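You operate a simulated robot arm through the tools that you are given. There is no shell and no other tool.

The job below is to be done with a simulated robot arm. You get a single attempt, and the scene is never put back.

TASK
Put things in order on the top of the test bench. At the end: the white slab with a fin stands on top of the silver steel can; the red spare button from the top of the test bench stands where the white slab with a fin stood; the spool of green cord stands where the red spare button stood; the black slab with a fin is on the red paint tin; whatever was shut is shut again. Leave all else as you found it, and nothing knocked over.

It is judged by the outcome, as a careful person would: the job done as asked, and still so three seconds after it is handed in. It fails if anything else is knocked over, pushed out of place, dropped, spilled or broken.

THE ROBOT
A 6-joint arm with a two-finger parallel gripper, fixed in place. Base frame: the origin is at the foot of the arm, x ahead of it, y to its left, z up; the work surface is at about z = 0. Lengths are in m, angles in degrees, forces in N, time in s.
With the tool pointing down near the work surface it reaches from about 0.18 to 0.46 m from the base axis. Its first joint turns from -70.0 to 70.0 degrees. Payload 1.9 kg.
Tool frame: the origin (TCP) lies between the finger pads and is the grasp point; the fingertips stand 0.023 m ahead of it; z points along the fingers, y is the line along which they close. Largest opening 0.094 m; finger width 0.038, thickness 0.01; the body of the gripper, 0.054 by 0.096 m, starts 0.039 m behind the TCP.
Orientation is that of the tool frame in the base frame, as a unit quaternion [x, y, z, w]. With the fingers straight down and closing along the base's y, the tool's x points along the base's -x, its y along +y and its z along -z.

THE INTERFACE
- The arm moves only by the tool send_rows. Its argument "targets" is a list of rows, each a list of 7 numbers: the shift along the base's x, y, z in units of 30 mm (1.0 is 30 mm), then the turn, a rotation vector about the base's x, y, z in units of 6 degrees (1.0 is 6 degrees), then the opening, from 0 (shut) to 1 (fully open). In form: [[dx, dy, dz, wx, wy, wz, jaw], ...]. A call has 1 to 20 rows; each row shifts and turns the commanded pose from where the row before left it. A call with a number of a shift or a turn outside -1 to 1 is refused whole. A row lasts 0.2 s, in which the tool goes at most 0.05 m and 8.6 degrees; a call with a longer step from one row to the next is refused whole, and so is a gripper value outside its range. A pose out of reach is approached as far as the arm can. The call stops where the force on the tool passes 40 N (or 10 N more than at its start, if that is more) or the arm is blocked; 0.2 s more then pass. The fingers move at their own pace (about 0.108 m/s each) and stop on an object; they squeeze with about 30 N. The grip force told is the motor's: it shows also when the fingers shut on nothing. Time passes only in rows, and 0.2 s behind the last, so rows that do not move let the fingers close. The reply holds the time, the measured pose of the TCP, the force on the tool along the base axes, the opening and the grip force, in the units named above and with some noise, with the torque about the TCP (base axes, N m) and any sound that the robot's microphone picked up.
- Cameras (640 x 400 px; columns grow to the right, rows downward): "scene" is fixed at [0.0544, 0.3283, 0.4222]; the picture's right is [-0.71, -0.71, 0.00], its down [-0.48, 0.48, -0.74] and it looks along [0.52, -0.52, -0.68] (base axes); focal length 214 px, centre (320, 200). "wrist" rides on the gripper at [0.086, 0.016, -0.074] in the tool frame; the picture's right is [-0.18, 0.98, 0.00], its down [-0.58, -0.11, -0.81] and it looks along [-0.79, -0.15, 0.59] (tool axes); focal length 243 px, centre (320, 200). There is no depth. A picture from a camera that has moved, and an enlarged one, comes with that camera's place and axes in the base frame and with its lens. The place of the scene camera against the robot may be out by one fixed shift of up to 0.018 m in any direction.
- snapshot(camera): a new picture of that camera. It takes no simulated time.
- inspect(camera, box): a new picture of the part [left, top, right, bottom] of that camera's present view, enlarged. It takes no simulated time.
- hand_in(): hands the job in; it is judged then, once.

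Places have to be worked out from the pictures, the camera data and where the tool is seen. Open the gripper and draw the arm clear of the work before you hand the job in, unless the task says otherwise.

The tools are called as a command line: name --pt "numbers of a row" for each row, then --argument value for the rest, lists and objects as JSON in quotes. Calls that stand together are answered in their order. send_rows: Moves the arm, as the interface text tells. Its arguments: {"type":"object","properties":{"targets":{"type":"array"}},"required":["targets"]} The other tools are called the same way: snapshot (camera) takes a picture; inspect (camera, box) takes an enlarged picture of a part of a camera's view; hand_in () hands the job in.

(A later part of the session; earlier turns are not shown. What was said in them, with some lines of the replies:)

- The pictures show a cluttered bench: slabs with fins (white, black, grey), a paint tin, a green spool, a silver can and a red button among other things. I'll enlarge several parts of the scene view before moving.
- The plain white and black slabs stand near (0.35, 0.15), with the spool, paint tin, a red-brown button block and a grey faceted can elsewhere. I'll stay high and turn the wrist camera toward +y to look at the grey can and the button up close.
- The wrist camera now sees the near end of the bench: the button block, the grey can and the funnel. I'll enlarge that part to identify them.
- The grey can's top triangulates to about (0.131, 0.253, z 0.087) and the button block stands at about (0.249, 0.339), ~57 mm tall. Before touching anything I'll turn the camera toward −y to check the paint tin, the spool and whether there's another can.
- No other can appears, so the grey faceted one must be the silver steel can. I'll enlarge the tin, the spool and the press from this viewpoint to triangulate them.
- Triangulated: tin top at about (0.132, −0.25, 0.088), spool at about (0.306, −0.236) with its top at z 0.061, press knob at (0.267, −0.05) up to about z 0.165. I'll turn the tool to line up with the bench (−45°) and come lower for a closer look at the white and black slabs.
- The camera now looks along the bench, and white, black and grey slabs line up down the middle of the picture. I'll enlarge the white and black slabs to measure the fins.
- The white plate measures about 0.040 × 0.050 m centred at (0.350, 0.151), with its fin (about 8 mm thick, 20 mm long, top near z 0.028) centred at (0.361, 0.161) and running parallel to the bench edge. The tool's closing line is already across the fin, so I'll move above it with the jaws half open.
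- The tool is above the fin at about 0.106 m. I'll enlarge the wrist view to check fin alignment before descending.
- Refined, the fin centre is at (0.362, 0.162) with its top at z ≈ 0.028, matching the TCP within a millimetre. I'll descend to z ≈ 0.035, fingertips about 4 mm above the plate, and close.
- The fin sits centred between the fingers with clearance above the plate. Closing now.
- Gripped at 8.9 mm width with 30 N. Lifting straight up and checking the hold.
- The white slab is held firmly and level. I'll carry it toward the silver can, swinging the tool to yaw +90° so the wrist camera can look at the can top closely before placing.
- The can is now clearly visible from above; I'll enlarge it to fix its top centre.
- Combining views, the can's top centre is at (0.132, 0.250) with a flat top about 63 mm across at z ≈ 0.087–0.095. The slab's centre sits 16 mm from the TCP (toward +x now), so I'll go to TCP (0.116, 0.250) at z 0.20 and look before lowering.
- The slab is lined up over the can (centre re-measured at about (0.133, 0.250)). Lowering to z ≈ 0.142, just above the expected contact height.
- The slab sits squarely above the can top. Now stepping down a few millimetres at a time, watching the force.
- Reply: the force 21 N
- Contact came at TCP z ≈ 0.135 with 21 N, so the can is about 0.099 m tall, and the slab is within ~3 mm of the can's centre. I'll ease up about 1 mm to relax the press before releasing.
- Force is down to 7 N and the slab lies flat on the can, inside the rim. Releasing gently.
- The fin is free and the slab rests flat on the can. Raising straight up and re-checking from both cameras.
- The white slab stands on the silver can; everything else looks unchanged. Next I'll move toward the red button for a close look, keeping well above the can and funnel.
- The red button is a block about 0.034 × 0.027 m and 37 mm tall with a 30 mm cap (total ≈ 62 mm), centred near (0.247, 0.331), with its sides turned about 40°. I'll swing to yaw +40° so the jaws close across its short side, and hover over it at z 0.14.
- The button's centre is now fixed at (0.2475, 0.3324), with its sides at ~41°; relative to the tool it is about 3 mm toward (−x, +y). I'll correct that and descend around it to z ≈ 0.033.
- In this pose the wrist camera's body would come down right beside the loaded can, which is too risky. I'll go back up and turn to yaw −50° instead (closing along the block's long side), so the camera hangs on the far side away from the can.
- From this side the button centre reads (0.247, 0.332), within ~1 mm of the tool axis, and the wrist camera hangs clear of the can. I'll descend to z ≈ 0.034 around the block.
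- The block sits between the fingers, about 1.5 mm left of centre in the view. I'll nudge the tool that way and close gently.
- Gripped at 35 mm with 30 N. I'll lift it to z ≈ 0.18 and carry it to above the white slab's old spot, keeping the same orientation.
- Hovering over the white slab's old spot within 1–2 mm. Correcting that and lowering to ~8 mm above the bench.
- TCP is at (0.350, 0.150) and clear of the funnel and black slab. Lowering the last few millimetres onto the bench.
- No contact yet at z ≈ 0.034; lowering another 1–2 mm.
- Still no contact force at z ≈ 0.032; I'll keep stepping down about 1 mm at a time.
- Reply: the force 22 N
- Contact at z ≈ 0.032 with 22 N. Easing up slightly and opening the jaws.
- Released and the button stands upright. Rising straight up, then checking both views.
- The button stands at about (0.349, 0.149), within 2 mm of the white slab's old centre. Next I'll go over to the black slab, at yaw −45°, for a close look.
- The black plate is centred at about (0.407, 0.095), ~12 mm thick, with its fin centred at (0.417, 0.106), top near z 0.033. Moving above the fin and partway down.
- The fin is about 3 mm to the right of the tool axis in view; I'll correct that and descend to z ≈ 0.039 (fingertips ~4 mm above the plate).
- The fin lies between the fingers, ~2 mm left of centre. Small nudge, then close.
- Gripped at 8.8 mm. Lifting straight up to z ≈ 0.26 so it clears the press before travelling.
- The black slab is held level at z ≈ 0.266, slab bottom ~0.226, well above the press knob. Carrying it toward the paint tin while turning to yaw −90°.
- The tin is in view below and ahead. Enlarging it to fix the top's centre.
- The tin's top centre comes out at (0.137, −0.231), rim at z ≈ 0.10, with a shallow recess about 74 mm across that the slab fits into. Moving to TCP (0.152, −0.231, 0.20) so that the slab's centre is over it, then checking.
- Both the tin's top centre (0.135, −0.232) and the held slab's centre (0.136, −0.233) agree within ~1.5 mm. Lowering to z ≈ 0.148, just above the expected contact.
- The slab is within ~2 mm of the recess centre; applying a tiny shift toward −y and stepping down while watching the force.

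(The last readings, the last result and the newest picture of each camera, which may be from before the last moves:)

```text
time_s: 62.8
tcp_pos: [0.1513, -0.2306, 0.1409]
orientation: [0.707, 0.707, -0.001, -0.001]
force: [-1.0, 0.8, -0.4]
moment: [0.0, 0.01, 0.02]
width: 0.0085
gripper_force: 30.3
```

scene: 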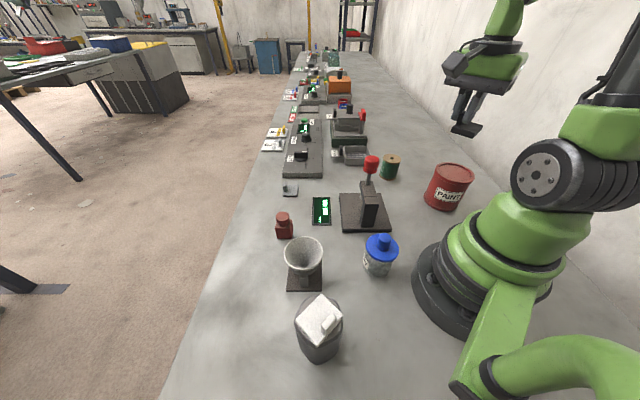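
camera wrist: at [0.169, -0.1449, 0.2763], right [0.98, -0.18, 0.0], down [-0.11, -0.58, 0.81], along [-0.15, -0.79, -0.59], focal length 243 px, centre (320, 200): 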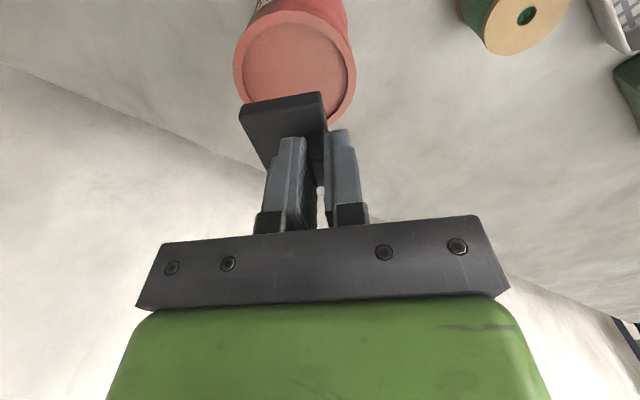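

No contact at z ≈ 0.141; continuing in small steps.

send_rows --pt "0 0 -0.05 0 0 0 0" --pt "0 0 -0.05 0 0 0 0"

inspect --camera "wrist" --box '[200, 0, 400, 180]'

```text
time_s: 63.4
tcp_pos: [0.1522, -0.2328, 0.1386]
orientation: [0.708, 0.707, 0.0, 0.003]
force: [-2.7, 1.5, 14.3]
moment: [0.06, 0.16, 0.0]
width: 0.0088
gripper_force: 29.8
stopped in row 2: the force on the tool passed its limit at 46 N (the readings are from after the stop); the commanded pose is now the measured one
```

```text
2.22 times, centred on (300, 90) of wrist
camera zoom: at [0.1678, -0.1461, 0.2145], right [0.98, -0.19, 0.0], down [-0.11, -0.58, 0.81], along [-0.15, -0.79, -0.59], focal length 539 px, centre (364, 444)
```

zoom: 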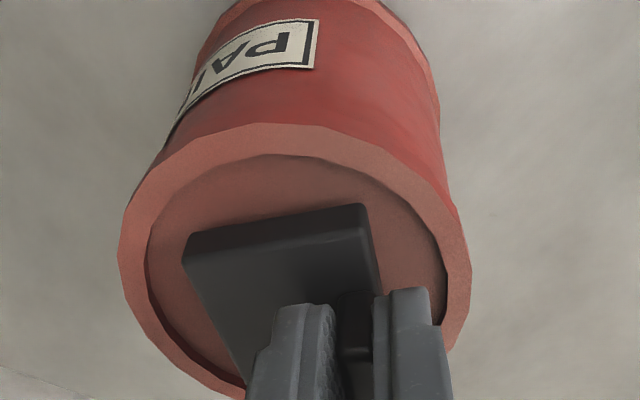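

Contact at TCP z ≈ 0.1385; the slab sits inside the recess with margin all round, and the load has relaxed to ~14 N. Easing up a touch to unload before releasing.

send_rows --pt "0 0 0.03 0 0 0 0" --pt "0 0 0 0 0 0 0"

inspect --camera "wrist" --box '[220, 40, 360, 160]'

inspect --camera "scene" --box '[400, 110, 520, 220]'

```text
time_s: 64.0
tcp_pos: [0.152, -0.231, 0.1401]
orientation: [0.708, 0.706, 0.0, 0.001]
force: [-0.5, -0.6, -0.5]
moment: [0.0, -0.01, -0.01]
width: 0.0089
gripper_force: 30.4
```

```text
3.33 times, centred on (290, 100) of wrist
camera zoom: at [0.168, -0.1462, 0.215], right [0.98, -0.19, 0.0], down [-0.11, -0.58, 0.81], along [-0.15, -0.79, -0.59], focal length 809 px, centre (420, 533)
```

zoom: 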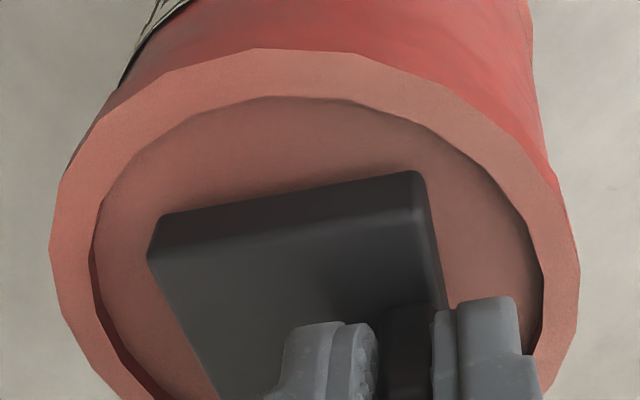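

```text
3.64 times, centred on (460, 165) of scene
camera zoom: at [0.0544, 0.3283, 0.4222], right [-0.71, -0.71, 0.0], down [-0.48, 0.48, -0.74], along [0.52, -0.52, -0.68], focal length 780 px, centre (-189, 327)
```

zoom: 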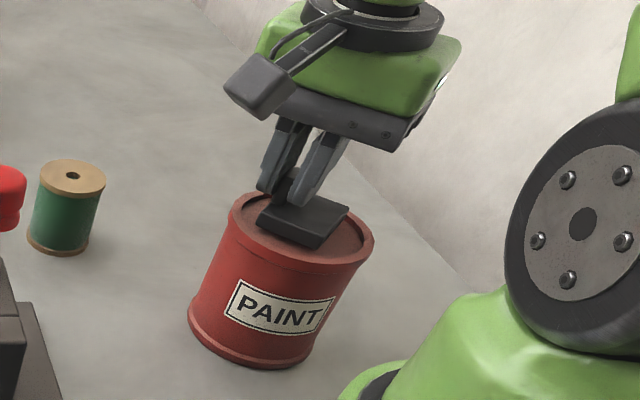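

The slab is centred in the tin's recess and now hovers a fraction of a millimetre. I'll lower that sliver and open the jaws.

send_rows --pt "0 0 -0.015 0 0 0 0" --pt "0 0 0 0 0 0 0.12" --pt "0 0 0 0 0 0 0.2" --pt "0 0 0 0 0 0 0.3" --pt "0 0 0 0 0 0 0.35" --pt "0 0 0 0 0 0 0.35"

inspect --camera "wrist" --box '[200, 20, 400, 180]'

```text
time_s: 65.4
tcp_pos: [0.1518, -0.2306, 0.1398]
orientation: [0.708, 0.707, 0.0, 0.001]
force: [-0.9, -0.8, -0.7]
moment: [-0.02, -0.02, 0.0]
width: 0.0328
gripper_force: 0.1
```

```text
2.50 times, centred on (300, 100) of wrist
camera zoom: at [0.1678, -0.1457, 0.2151], right [0.98, -0.19, 0.0], down [-0.11, -0.58, 0.81], along [-0.15, -0.79, -0.59], focal length 606 px, centre (370, 450)
```

zoom: 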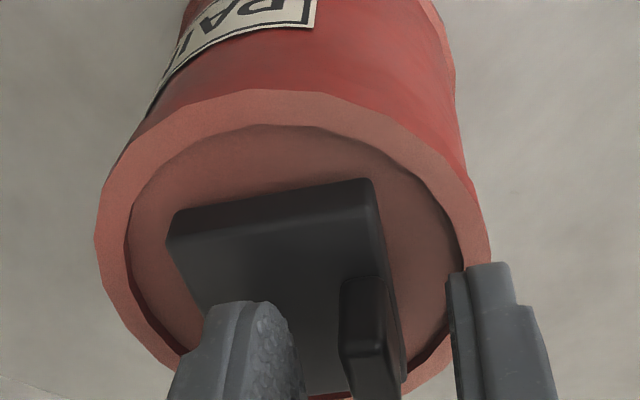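

Jaws are clear of the fin and the slab is seated. Rising straight up and checking.

send_rows --pt "0 0 0.3 0 0 0 0.35" --pt "0 0 0.6 0 0 0 0.35" --pt "0 0 0.9 0 0 0 0.35" --pt "0 0 1 0 0 0 0.35" --pt "0 0 1 0 0 0 0.35" --pt "0 0 0 0 0 0 0.35"

snapshot --camera "wrist"

inspect --camera "scene" --box '[330, 120, 520, 230]'

```text
time_s: 66.8
tcp_pos: [0.1502, -0.2311, 0.2525]
orientation: [0.708, 0.707, 0.0, 0.001]
force: [0.2, 0.5, -0.1]
moment: [-0.02, 0.03, 0.0]
width: 0.0329
gripper_force: 0.0
```

```text
taken
camera wrist: at [0.1668, -0.1456, 0.3287], right [0.98, -0.18, 0.0], down [-0.11, -0.58, 0.81], along [-0.15, -0.79, -0.59], focal length 243 px, centre (320, 200)
```

wrist: 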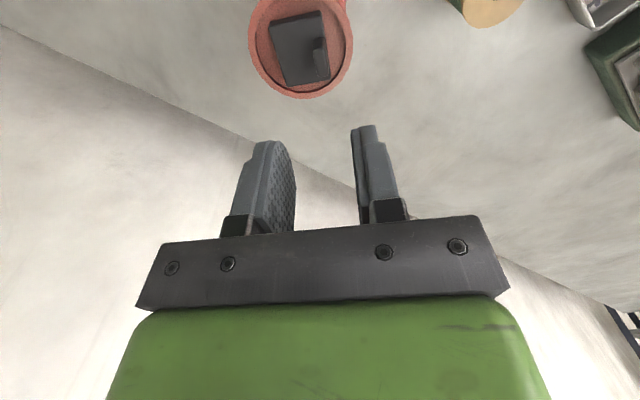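

```text
3.37 times, centred on (425, 175) of scene
camera zoom: at [0.0544, 0.3283, 0.4222], right [-0.71, -0.71, 0.0], down [-0.48, 0.48, -0.74], along [0.52, -0.52, -0.68], focal length 722 px, centre (-34, 284)
```

zoom: 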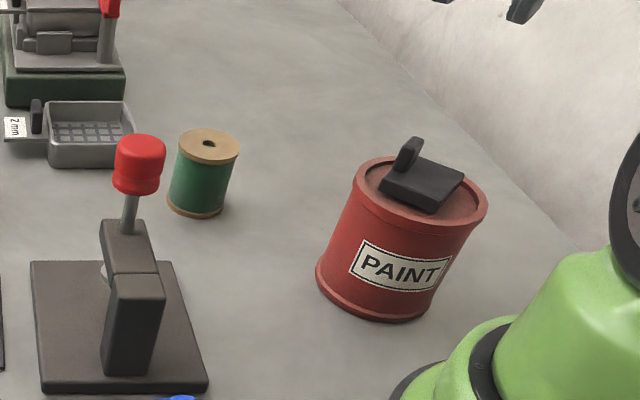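

The black slab sits flat in the tin's recess, fin upright. Now for the spool: moving over toward it at yaw −50° with the jaws opening wide, for a close look.

send_rows --pt "0.583 0.129 0 0 0 0.833 0.5" --pt "0.583 0.129 0 0 0 0.833 0.7" --pt "0.583 0.129 0 0 0 0.833 1" --pt "0.583 0.129 -0.533 0 0 0.833 1" --pt "0.583 0.129 -0.533 0 0 0.833 1" --pt "0.583 0.129 -0.533 0 0 0.833 1" --pt "0.583 0.129 -0.533 0 0 0.833 1" --pt "0.583 0.129 -0.533 0 0 0.836 1" --pt "0 0 0 0 0 0 1"

snapshot --camera "wrist"

inspect --camera "wrist" --box '[250, 30, 390, 150]'

snapshot --camera "scene"

```text
time_s: 68.8
tcp_pos: [0.2918, -0.2008, 0.1738]
orientation: [0.423, 0.906, -0.001, 0.001]
force: [0.4, 0.9, 0.5]
moment: [0.02, 0.03, -0.02]
width: 0.0937
gripper_force: 0.1
```

```text
taken
camera wrist: at [0.2485, -0.1242, 0.2497], right [0.87, 0.49, 0.0], down [0.29, -0.52, 0.81], along [0.4, -0.7, -0.59], focal length 243 px, centre (320, 200)
```

wrist: 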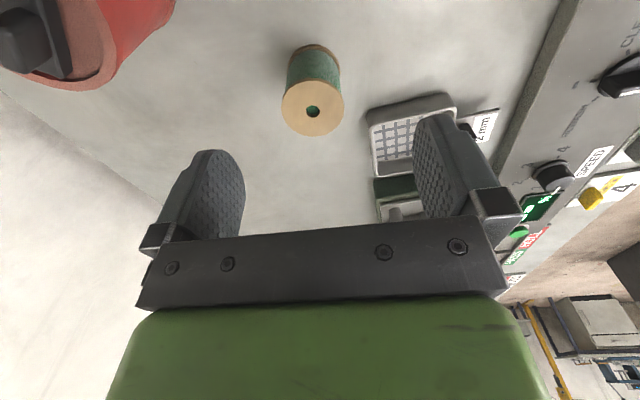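

```text
3.33 times, centred on (320, 90) of wrist
camera zoom: at [0.2485, -0.1242, 0.2497], right [0.87, 0.49, 0.0], down [0.29, -0.52, 0.81], along [0.4, -0.7, -0.59], focal length 809 px, centre (320, 567)
```

zoom: 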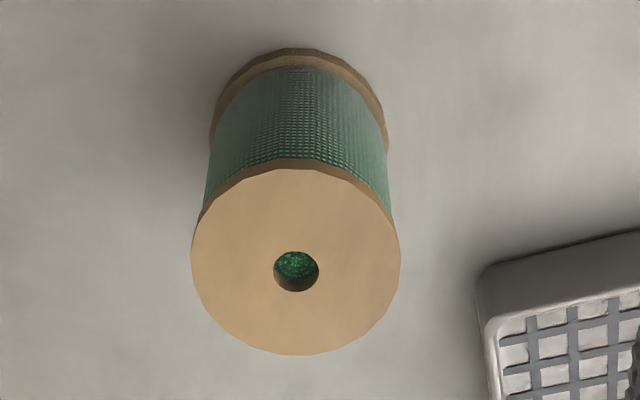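

```text
taken
```

scene: 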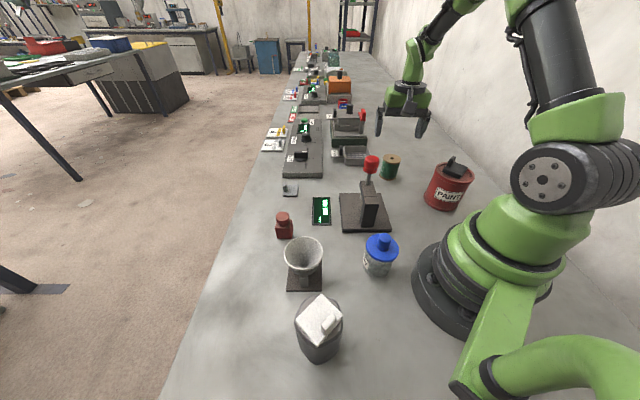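

The spool is centred at (0.304, −0.2355), about 55 mm across and 60 mm tall; the tray's nearest side is ~3 cm beyond where the finger will be. Moving over the spool to z ≈ 0.10 and checking alignment.

send_rows --pt "0.14 -0.39 -0.3 0 0 0 0.88" --pt "0.14 -0.39 -0.7 0 0 0 0.88" --pt "0.137 -0.39 -0.8 0 0 0 0.88" --pt "0 0 -0.6 0 0 0 0.88" --pt "0 0 0 0 0 0 0.88"

snapshot --camera "wrist"

inspect --camera "scene" --box '[320, 90, 460, 210]'

```text
time_s: 70.0
tcp_pos: [0.3039, -0.2364, 0.1027]
orientation: [0.423, 0.906, -0.001, 0.001]
force: [-0.2, 0.3, -0.5]
moment: [-0.04, 0.02, 0.02]
width: 0.0826
gripper_force: 0.0
```

```text
taken
camera wrist: at [0.2605, -0.1595, 0.1779], right [0.87, 0.49, 0.0], down [0.29, -0.52, 0.81], along [0.4, -0.7, -0.59], focal length 243 px, centre (320, 200)
```

wrist: 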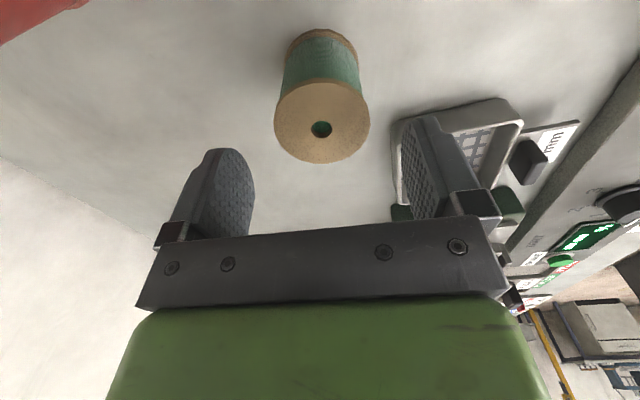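

```text
3.33 times, centred on (390, 150) of scene
camera zoom: at [0.0544, 0.3283, 0.4222], right [-0.71, -0.71, 0.0], down [-0.48, 0.48, -0.74], along [0.52, -0.52, -0.68], focal length 715 px, centre (87, 367)
```

zoom: 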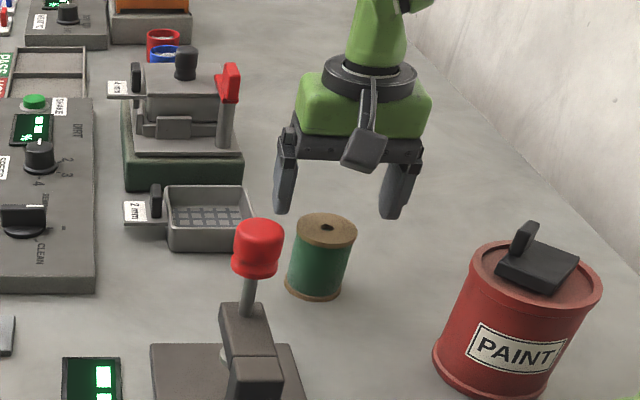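

The spool is centred within ~1.5 mm. Descending around it to z ≈ 0.030 (fingertips ~7 mm above the bench).

send_rows --pt "0.04 -0.03 -0.7 0 0 0 0.88" --pt "0 0 -0.8 0 0 0 0.88" --pt "0 0 -0.6 0 0 0 0.88" --pt "0 0 -0.3 0 0 0 0.88" --pt "0 0 0 0 0 0 0.88"

snapshot --camera "wrist"

inspect --camera "scene" --box '[320, 90, 460, 210]'

```text
time_s: 71.2
tcp_pos: [0.3038, -0.2364, 0.0295]
orientation: [0.423, 0.906, 0.001, 0.001]
force: [1.3, -0.6, 0.5]
moment: [-0.03, -0.02, -0.01]
width: 0.0825
gripper_force: 0.0
```

```text
taken
camera wrist: at [0.2601, -0.1614, 0.1041], right [0.87, 0.49, 0.0], down [0.29, -0.52, 0.81], along [0.4, -0.7, -0.59], focal length 243 px, centre (320, 200)
```

wrist: 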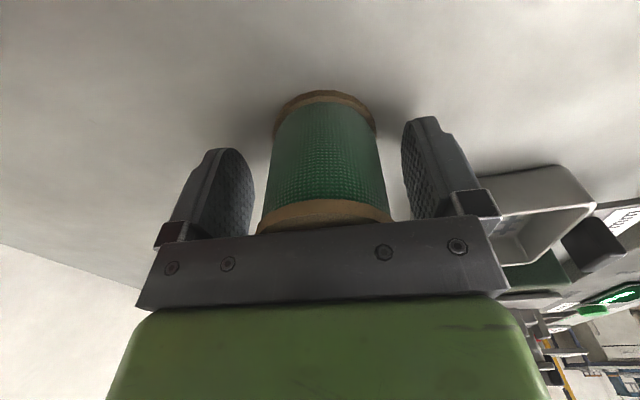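

```text
3.33 times, centred on (390, 150) of scene
camera zoom: at [0.0544, 0.3283, 0.4222], right [-0.71, -0.71, 0.0], down [-0.48, 0.48, -0.74], along [0.52, -0.52, -0.68], focal length 715 px, centre (87, 367)
```

zoom: 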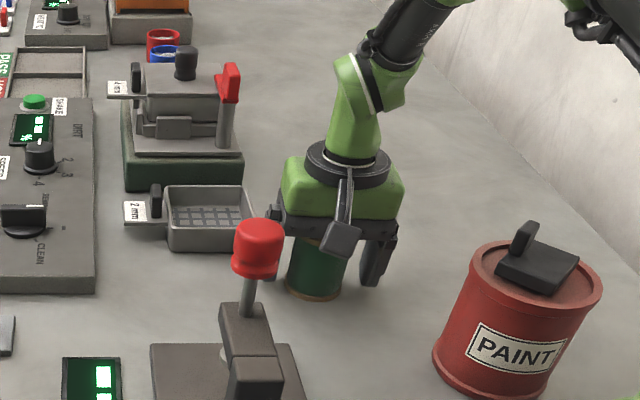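

The spool is nicely between the fingers and nothing else is touched. Closing.

send_rows --pt "0 0 0 0 0 0 0.7" --pt "0 0 0 0 0 0 0.6" --pt "0 0 0 0 0 0 0.5" --pt "0 0 0 0 0 0 0.4" --pt "0 0 0 0 0 0 0.4"

snapshot --camera "wrist"

```text
time_s: 72.4
tcp_pos: [0.304, -0.2373, 0.0285]
orientation: [0.423, 0.906, 0.0, 0.001]
force: [-0.4, -1.4, 0.7]
moment: [-0.02, 0.07, -0.01]
width: 0.0518
gripper_force: 29.8
```

```text
taken
camera wrist: at [0.26, -0.1614, 0.1043], right [0.87, 0.49, 0.0], down [0.29, -0.52, 0.81], along [0.4, -0.7, -0.59], focal length 243 px, centre (320, 200)
```

wrist: 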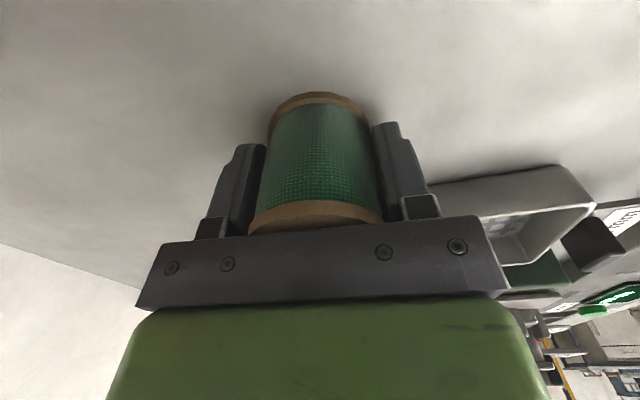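

Gripped at 52 mm. Lifting straight up gently to z ≈ 0.27 and checking the hold.

send_rows --pt "0 0 0.2 0 0 0 0.4" --pt "0 0 0.5 0 0 0 0.4" --pt "0 0 0.8 0 0 0 0.4" --pt "0 0 1 0 0 0 0.4" --pt "0 0 1 0 0 0 0.4" --pt "0 0 1 0 0 0 0.4" --pt "0 0 1 0 0 0 0.4" --pt "0 0 1 0 0 0 0.4" --pt "0 0 1 0 0 0 0.4" --pt "0 0 0.5 0 0 0 0.4" --pt "0 0 0 0 0 0 0.4"

snapshot --camera "wrist"

snapshot --camera "scene"

```text
time_s: 74.8
tcp_pos: [0.3061, -0.2354, 0.2693]
orientation: [0.423, 0.906, 0.0, 0.001]
force: [0.4, 0.4, -1.1]
moment: [-0.03, -0.01, 0.02]
width: 0.0517
gripper_force: 29.4
```

```text
taken
camera wrist: at [0.262, -0.1592, 0.3451], right [0.87, 0.49, 0.0], down [0.29, -0.52, 0.81], along [0.4, -0.7, -0.59], focal length 243 px, centre (320, 200)
```

wrist: 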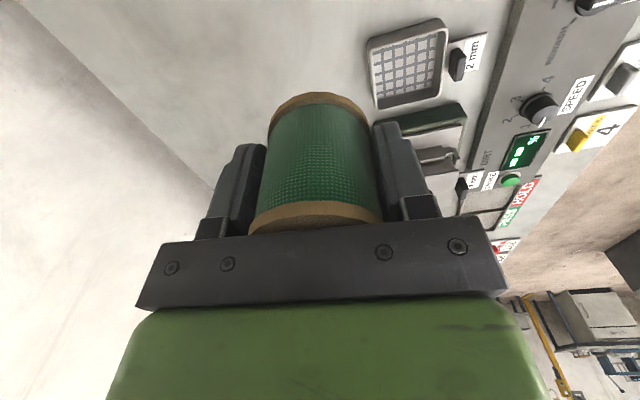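

```text
taken
```

scene: 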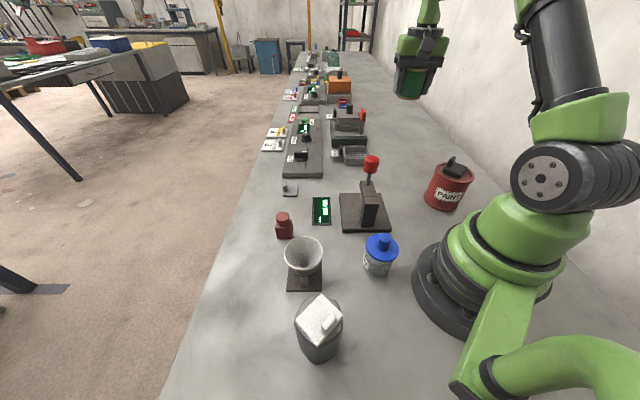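

The spool is secure. Carrying it at z ≈ 0.27 across to above the red button's old spot, in two stages.

send_rows --pt "-0.098 0.946 0 0 0 0 0.4" --pt "-0.098 0.946 0 0 0 0 0.4" --pt "-0.098 0.946 0 0 0 0 0.4" --pt "-0.098 0.946 0 0 0 0 0.4" --pt "-0.098 0.946 0 0 0 0 0.4" --pt "-0.098 0.946 0 0 0 0 0.4" --pt "-0.098 0.946 0 0 0 0 0.4" --pt "-0.098 0.946 0 0 0 0 0.4" --pt "-0.098 0.946 0 0 0 0 0.4" --pt "-0.098 0.946 0 0 0 0 0.4"

send_rows --pt "-0.098 0.946 0 0 0 0 0.4" --pt "-0.098 0.946 0 0 0 0 0.4" --pt "-0.098 0.946 0 0 0 0 0.4" --pt "-0.098 0.946 0 0 0 0 0.4" --pt "-0.098 0.946 0 0 0 0 0.4" --pt "-0.098 0.946 0 0 0 0 0.4" --pt "-0.098 0.946 0 0 0 0 0.4" --pt "-0.098 0.946 0 0 0 0 0.4" --pt "-0.098 0.946 0 0 0 0 0.4" --pt "-0.098 0.946 0 0 0 0 0.4" --pt "0 0 0 0 0 0 0.4"

snapshot --camera "wrist"

snapshot --camera "scene"

```text
time_s: 77.0
tcp_pos: [0.2752, 0.0498, 0.2684]
orientation: [0.424, 0.906, 0.0, 0.001]
force: [-0.2, 0.4, -1.9]
moment: [0.04, -0.01, -0.01]
width: 0.0517
gripper_force: 30.2
```

```text
time_s: 79.4
tcp_pos: [0.2465, 0.3298, 0.2684]
orientation: [0.423, 0.906, 0.0, 0.001]
force: [0.2, -0.1, -1.3]
moment: [-0.02, 0.01, 0.02]
width: 0.0521
gripper_force: 29.4
```

```text
taken
camera wrist: at [0.204, 0.406, 0.3444], right [0.87, 0.49, 0.0], down [0.29, -0.52, 0.81], along [0.4, -0.7, -0.59], focal length 243 px, centre (320, 200)
```

wrist: 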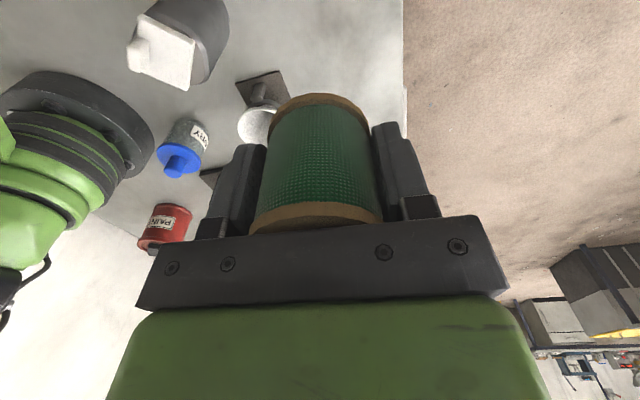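

```text
taken
```

scene: 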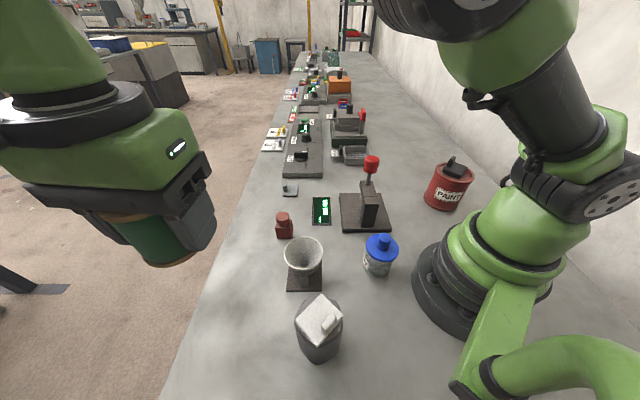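

Over the button's old spot within 2–3 mm and the spool is still firmly held. Correcting +y 2.4 mm and lowering to about z 0.06.

send_rows --pt "0.01 0.08 -0.6 0 0 0 0.4" --pt "0 0 -1 0 0 0 0.4" --pt "0 0 -1 0 0 0 0.4" --pt "0 0 -1 0 0 0 0.4" --pt "0 0 -1 0 0 0 0.4" --pt "0 0 -1 0 0 0 0.4" --pt "0 0 -0.9 0 0 0 0.4" --pt "0 0 -0.4 0 0 0 0.4" --pt "0 0 0 0 0 0 0.4"

snapshot --camera "wrist"

snapshot --camera "scene"

```text
time_s: 81.4
tcp_pos: [0.2475, 0.3349, 0.0603]
orientation: [0.423, 0.906, 0.002, 0.002]
force: [0.2, -0.6, -1.3]
moment: [0.01, 0.03, 0.0]
width: 0.0516
gripper_force: 30.3
```

```text
taken
camera wrist: at [0.2044, 0.41, 0.1359], right [0.87, 0.49, 0.0], down [0.29, -0.52, 0.81], along [0.4, -0.7, -0.59], focal length 243 px, centre (320, 200)
```

wrist: 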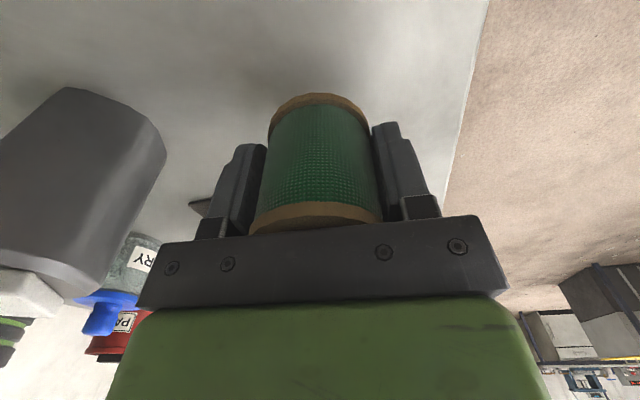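

```text
taken
```

scene: 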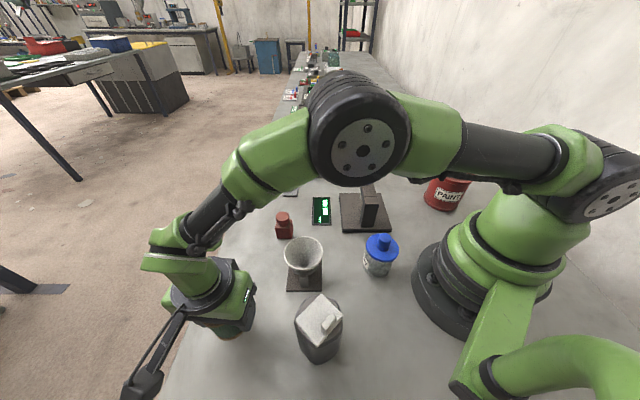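

TCP is at (0.2475, 0.334); correcting −1.8 mm in y and lowering to ~4 mm above the bench.

send_rows --pt "0 -0.06 -0.4 0 0 0 0.4" --pt "0 0 -0.3 0 0 0 0.4" --pt "0 0 -0.15 0 0 0 0.4" --pt "0 0 0 0 0 0 0.4"

```text
time_s: 82.4
tcp_pos: [0.2469, 0.331, 0.0356]
orientation: [0.423, 0.906, 0.001, 0.001]
force: [0.0, 0.1, -0.3]
moment: [0.04, -0.01, -0.01]
width: 0.0518
gripper_force: 30.2
```

At (0.247, 0.331, 0.0356) with no contact; stepping down in small increments.

send_rows --pt "0 0.02 -0.08 0 0 0 0.4" --pt "0 0 -0.05 0 0 0 0.4"

```text
time_s: 83.0
tcp_pos: [0.2472, 0.3318, 0.0324]
orientation: [0.424, 0.906, 0.0, 0.001]
force: [1.0, 0.6, -0.6]
moment: [-0.03, 0.0, 0.0]
width: 0.0518
gripper_force: 30.7
```

Still free at z ≈ 0.032; continuing about 1 mm per step.

send_rows --pt "0 0 -0.04 0 0 0 0.4" --pt "0 0 -0.03 0 0 0 0.4"

```text
time_s: 83.6
tcp_pos: [0.2476, 0.3321, 0.0292]
orientation: [0.424, 0.906, 0.001, 0.002]
force: [0.1, 0.6, -0.5]
moment: [-0.03, 0.02, 0.01]
width: 0.0518
gripper_force: 30.1
```

Near the grasp height (0.0285–0.0295) with no contact force yet; one more small step.

send_rows --pt "0 0 -0.025 0 0 0 0.4" --pt "0 0 0 0 0 0 0.4"

inspect --camera "wrist" --box '[220, 60, 420, 220]'

```text
time_s: 84.2
tcp_pos: [0.2458, 0.3319, 0.0302]
orientation: [0.424, 0.906, 0.0, 0.002]
force: [-0.8, 0.0, -0.6]
moment: [-0.01, 0.0, 0.02]
width: 0.052
gripper_force: 29.9
```

```text
2.50 times, centred on (320, 140) of wrist
camera zoom: at [0.2027, 0.4087, 0.1053], right [0.87, 0.49, 0.0], down [0.29, -0.52, 0.81], along [0.4, -0.7, -0.59], focal length 606 px, centre (320, 350)
```

zoom: 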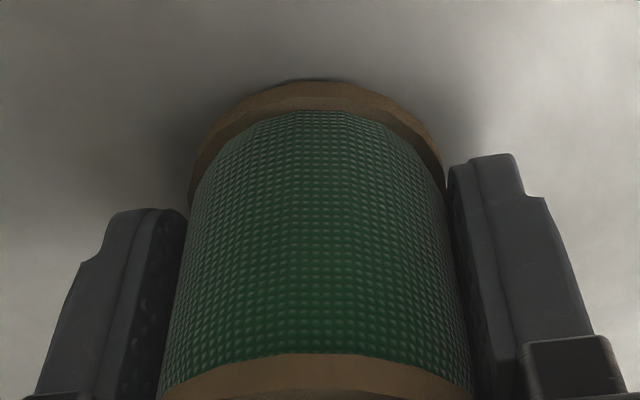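

No contact yet; stepping down another ~0.8 mm twice, watching the force.

send_rows --pt "0 0 -0.025 0 0 0 0.4" --pt "0 0 0 0 0 0 0.4"

```text
time_s: 84.8
tcp_pos: [0.246, 0.3327, 0.0284]
orientation: [0.424, 0.906, 0.0, 0.001]
force: [-0.1, -0.8, 1.1]
moment: [-0.07, 0.01, 0.03]
width: 0.0517
gripper_force: 29.7
```

Force is just starting to rise (1.1 N); one more small step to seat it.

send_rows --pt "0 0 -0.02 0 0 0 0.4" --pt "0 0 0 0 0 0 0.4"

```text
time_s: 85.4
tcp_pos: [0.2465, 0.3325, 0.0284]
orientation: [0.424, 0.906, 0.0, 0.001]
force: [-5.1, 1.8, 9.8]
moment: [-0.18, 0.27, -0.11]
width: 0.052
gripper_force: 29.6
```

The spool is seated with ~10 N. Opening the jaws gradually.

send_rows --pt "0 0 0.01 0 0 0 0.58" --pt "0 0 0 0 0 0 0.64" --pt "0 0 0 0 0 0 0.7" --pt "0 0 0 0 0 0 0.8" --pt "0 0 0 0 0 0 0.8"

snapshot --camera "wrist"

```text
time_s: 86.6
tcp_pos: [0.2479, 0.333, 0.0279]
orientation: [0.424, 0.906, 0.001, 0.001]
force: [0.0, -0.2, 0.3]
moment: [-0.01, 0.05, 0.03]
width: 0.0752
gripper_force: 0.0
```

```text
taken
camera wrist: at [0.2032, 0.409, 0.1041], right [0.87, 0.49, 0.0], down [0.29, -0.52, 0.81], along [0.4, -0.7, -0.59], focal length 243 px, centre (320, 200)
```

wrist: 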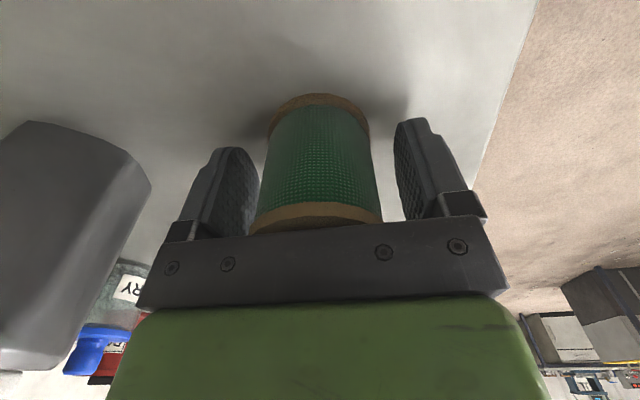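

The spool stands free between the open fingers. Rising straight up and checking.

send_rows --pt "0 0 0.3 0 0 0 0.8" --pt "0 0 0.6 0 0 0 0.8" --pt "0 0 0.9 0 0 0 0.8" --pt "0 0 1 0 0 0 0.8" --pt "0 0 1 0 0 0 0.8" --pt "0 0 1 0 0 0 0.8" --pt "0 0 0 0 0 0 0.8"

snapshot --camera "wrist"

inspect --camera "wrist" --box '[240, 0, 400, 120]'

snapshot --camera "scene"

```text
time_s: 88.2
tcp_pos: [0.2456, 0.3336, 0.1703]
orientation: [0.423, 0.906, 0.001, 0.0]
force: [-0.9, 0.8, -0.4]
moment: [0.0, 0.0, -0.03]
width: 0.0754
gripper_force: 0.0
```

```text
taken
camera wrist: at [0.2034, 0.4086, 0.2463], right [0.87, 0.49, 0.0], down [0.29, -0.52, 0.81], along [0.4, -0.7, -0.59], focal length 243 px, centre (320, 200)
```

wrist: 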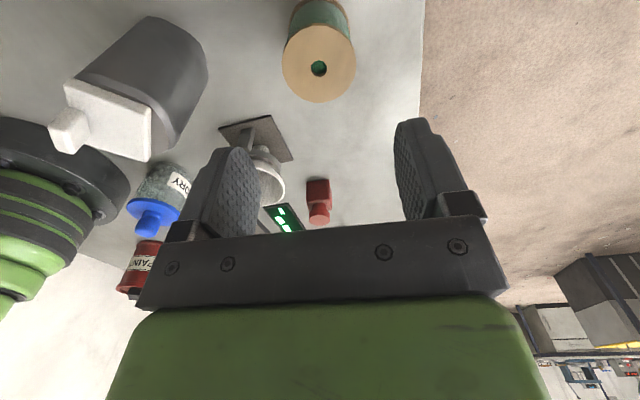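

```text
3.33 times, centred on (320, 60) of wrist
camera zoom: at [0.2034, 0.4086, 0.2463], right [0.87, 0.49, 0.0], down [0.29, -0.52, 0.81], along [0.4, -0.7, -0.59], focal length 809 px, centre (320, 667)
```

zoom: 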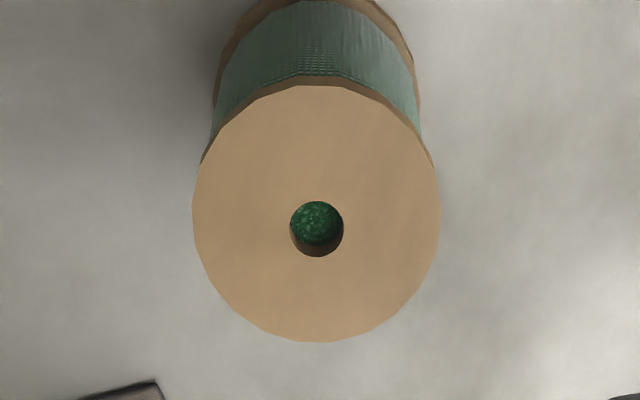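

```text
taken
```

scene: 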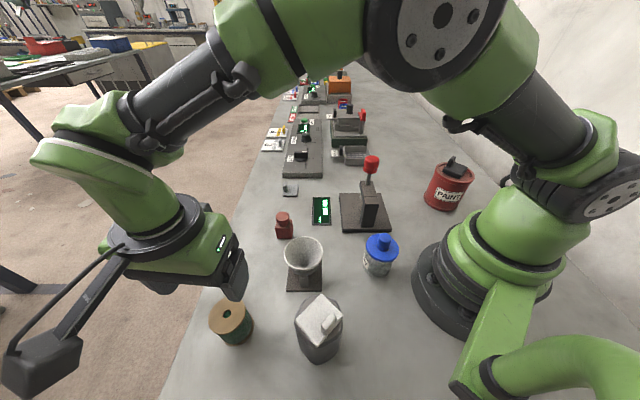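

The spool stands at (0.246, 0.332), within ~1 mm of the button's old spot. Now I'll raise the arm and draw it back to the starting pose, clear of the work.

send_rows --pt "0 0 1 0 0 0 1" --pt "0 0 1 0 0 0 1" --pt "0 0 1 0 0 0 1" --pt "0 0 0.8 0 0 0 1" --pt "0.389 -0.863 0 0 0 0.926 1" --pt "0.389 -0.863 0 0 0 0.926 1" --pt "0.389 -0.863 0 0 0 0.926 1" --pt "0.389 -0.863 0 0 0 0.926 1" --pt "0.389 -0.863 0 0 0 0.926 1" --pt "0.389 -0.863 0 0 0 0.926 1" --pt "0.389 -0.863 0 0 0 0.926 1" --pt "0.389 -0.863 0 0 0 0.926 1" --pt "0.389 -0.863 0 0 0 0.926 1" --pt "0 0 0 0 0 0 1"

snapshot --camera "scene"

inspect --camera "scene" --box '[200, 180, 420, 380]'

inspect --camera "scene" --box '[250, 80, 490, 230]'

snapshot --camera "wrist"

```text
time_s: 91.2
tcp_pos: [0.3515, 0.0983, 0.2876]
orientation: [-0.001, 1.0, 0.001, 0.001]
force: [-0.1, 0.0, 1.1]
moment: [0.0, -0.03, 0.05]
width: 0.094
gripper_force: 0.0
```

```text
taken
```

scene: 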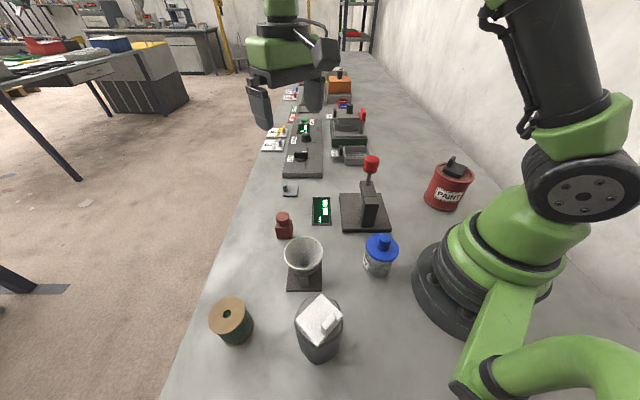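

```text
2.00 times, centred on (310, 280) of scene
camera zoom: at [0.0544, 0.3283, 0.4222], right [-0.71, -0.71, 0.0], down [-0.48, 0.48, -0.74], along [0.52, -0.52, -0.68], focal length 429 px, centre (340, 40)
```

zoom: 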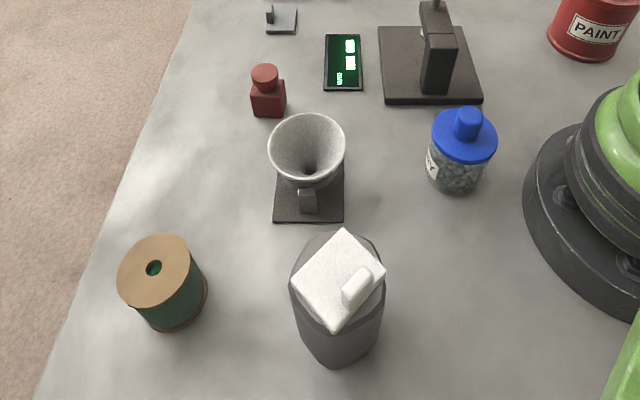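

```text
2.67 times, centred on (370, 155) of scene
camera zoom: at [0.0544, 0.3283, 0.4222], right [-0.71, -0.71, 0.0], down [-0.48, 0.48, -0.74], along [0.52, -0.52, -0.68], focal length 572 px, centre (187, 320)
```

zoom: 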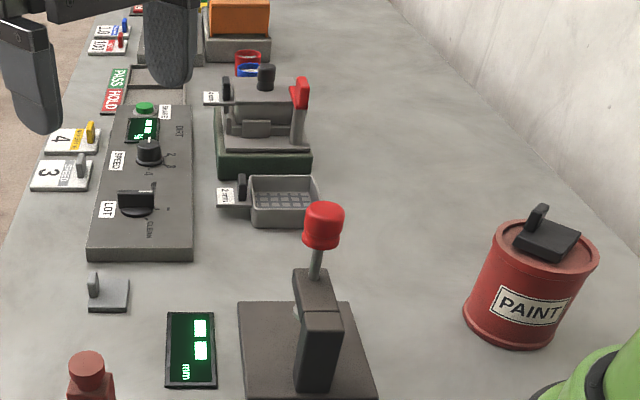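

```text
taken
camera wrist: at [0.265, 0.1135, 0.3632], right [0.18, 0.98, 0.0], down [0.58, -0.11, 0.81], along [0.79, -0.15, -0.59], focal length 243 px, centre (320, 200)
```

wrist: 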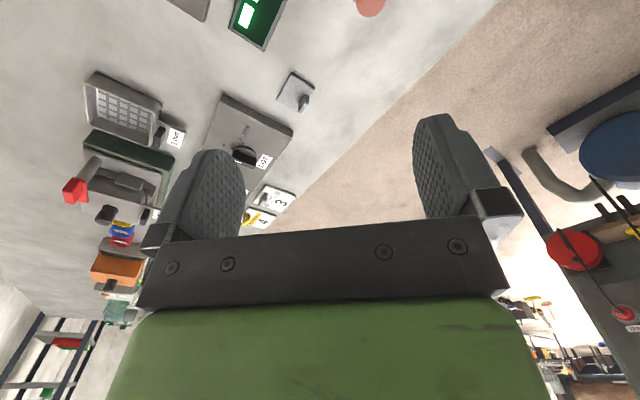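

The final pictures show the white slab on the silver can, the red button at the white slab's old place, the spool at the button's old place, and the black slab in the tin's lid recess. Everything else looks as it did at the start, nothing was opened, the gripper is open and the arm is clear, so I'm handing in.

hand_in

```text
The job is handed in.
```

The bench is arranged as asked, and the job is handed in. I don't know the judge's result yet.

| Item | Where it ended up |
|---|---|
| White slab with a fin | Flat on top of the silver steel can, within a few millimetres of centre |
| Red spare button | Where the white slab stood, about 2 mm off its old centre |
| Spool of green cord | Where the red button stood, about 1 mm off its old centre |
| Black slab with a fin | Flat inside the recess on top of the red paint tin |

No can on the bench was labelled as the silver steel can. I took it to be the grey faceted one near the bench corner, because no other can but the red paint tin was in view.

I opened nothing, so there was nothing to shut again. In the last pictures everything else stands where it was, and nothing is knocked over. The gripper is open, and the arm is back near its starting position, clear of the work.
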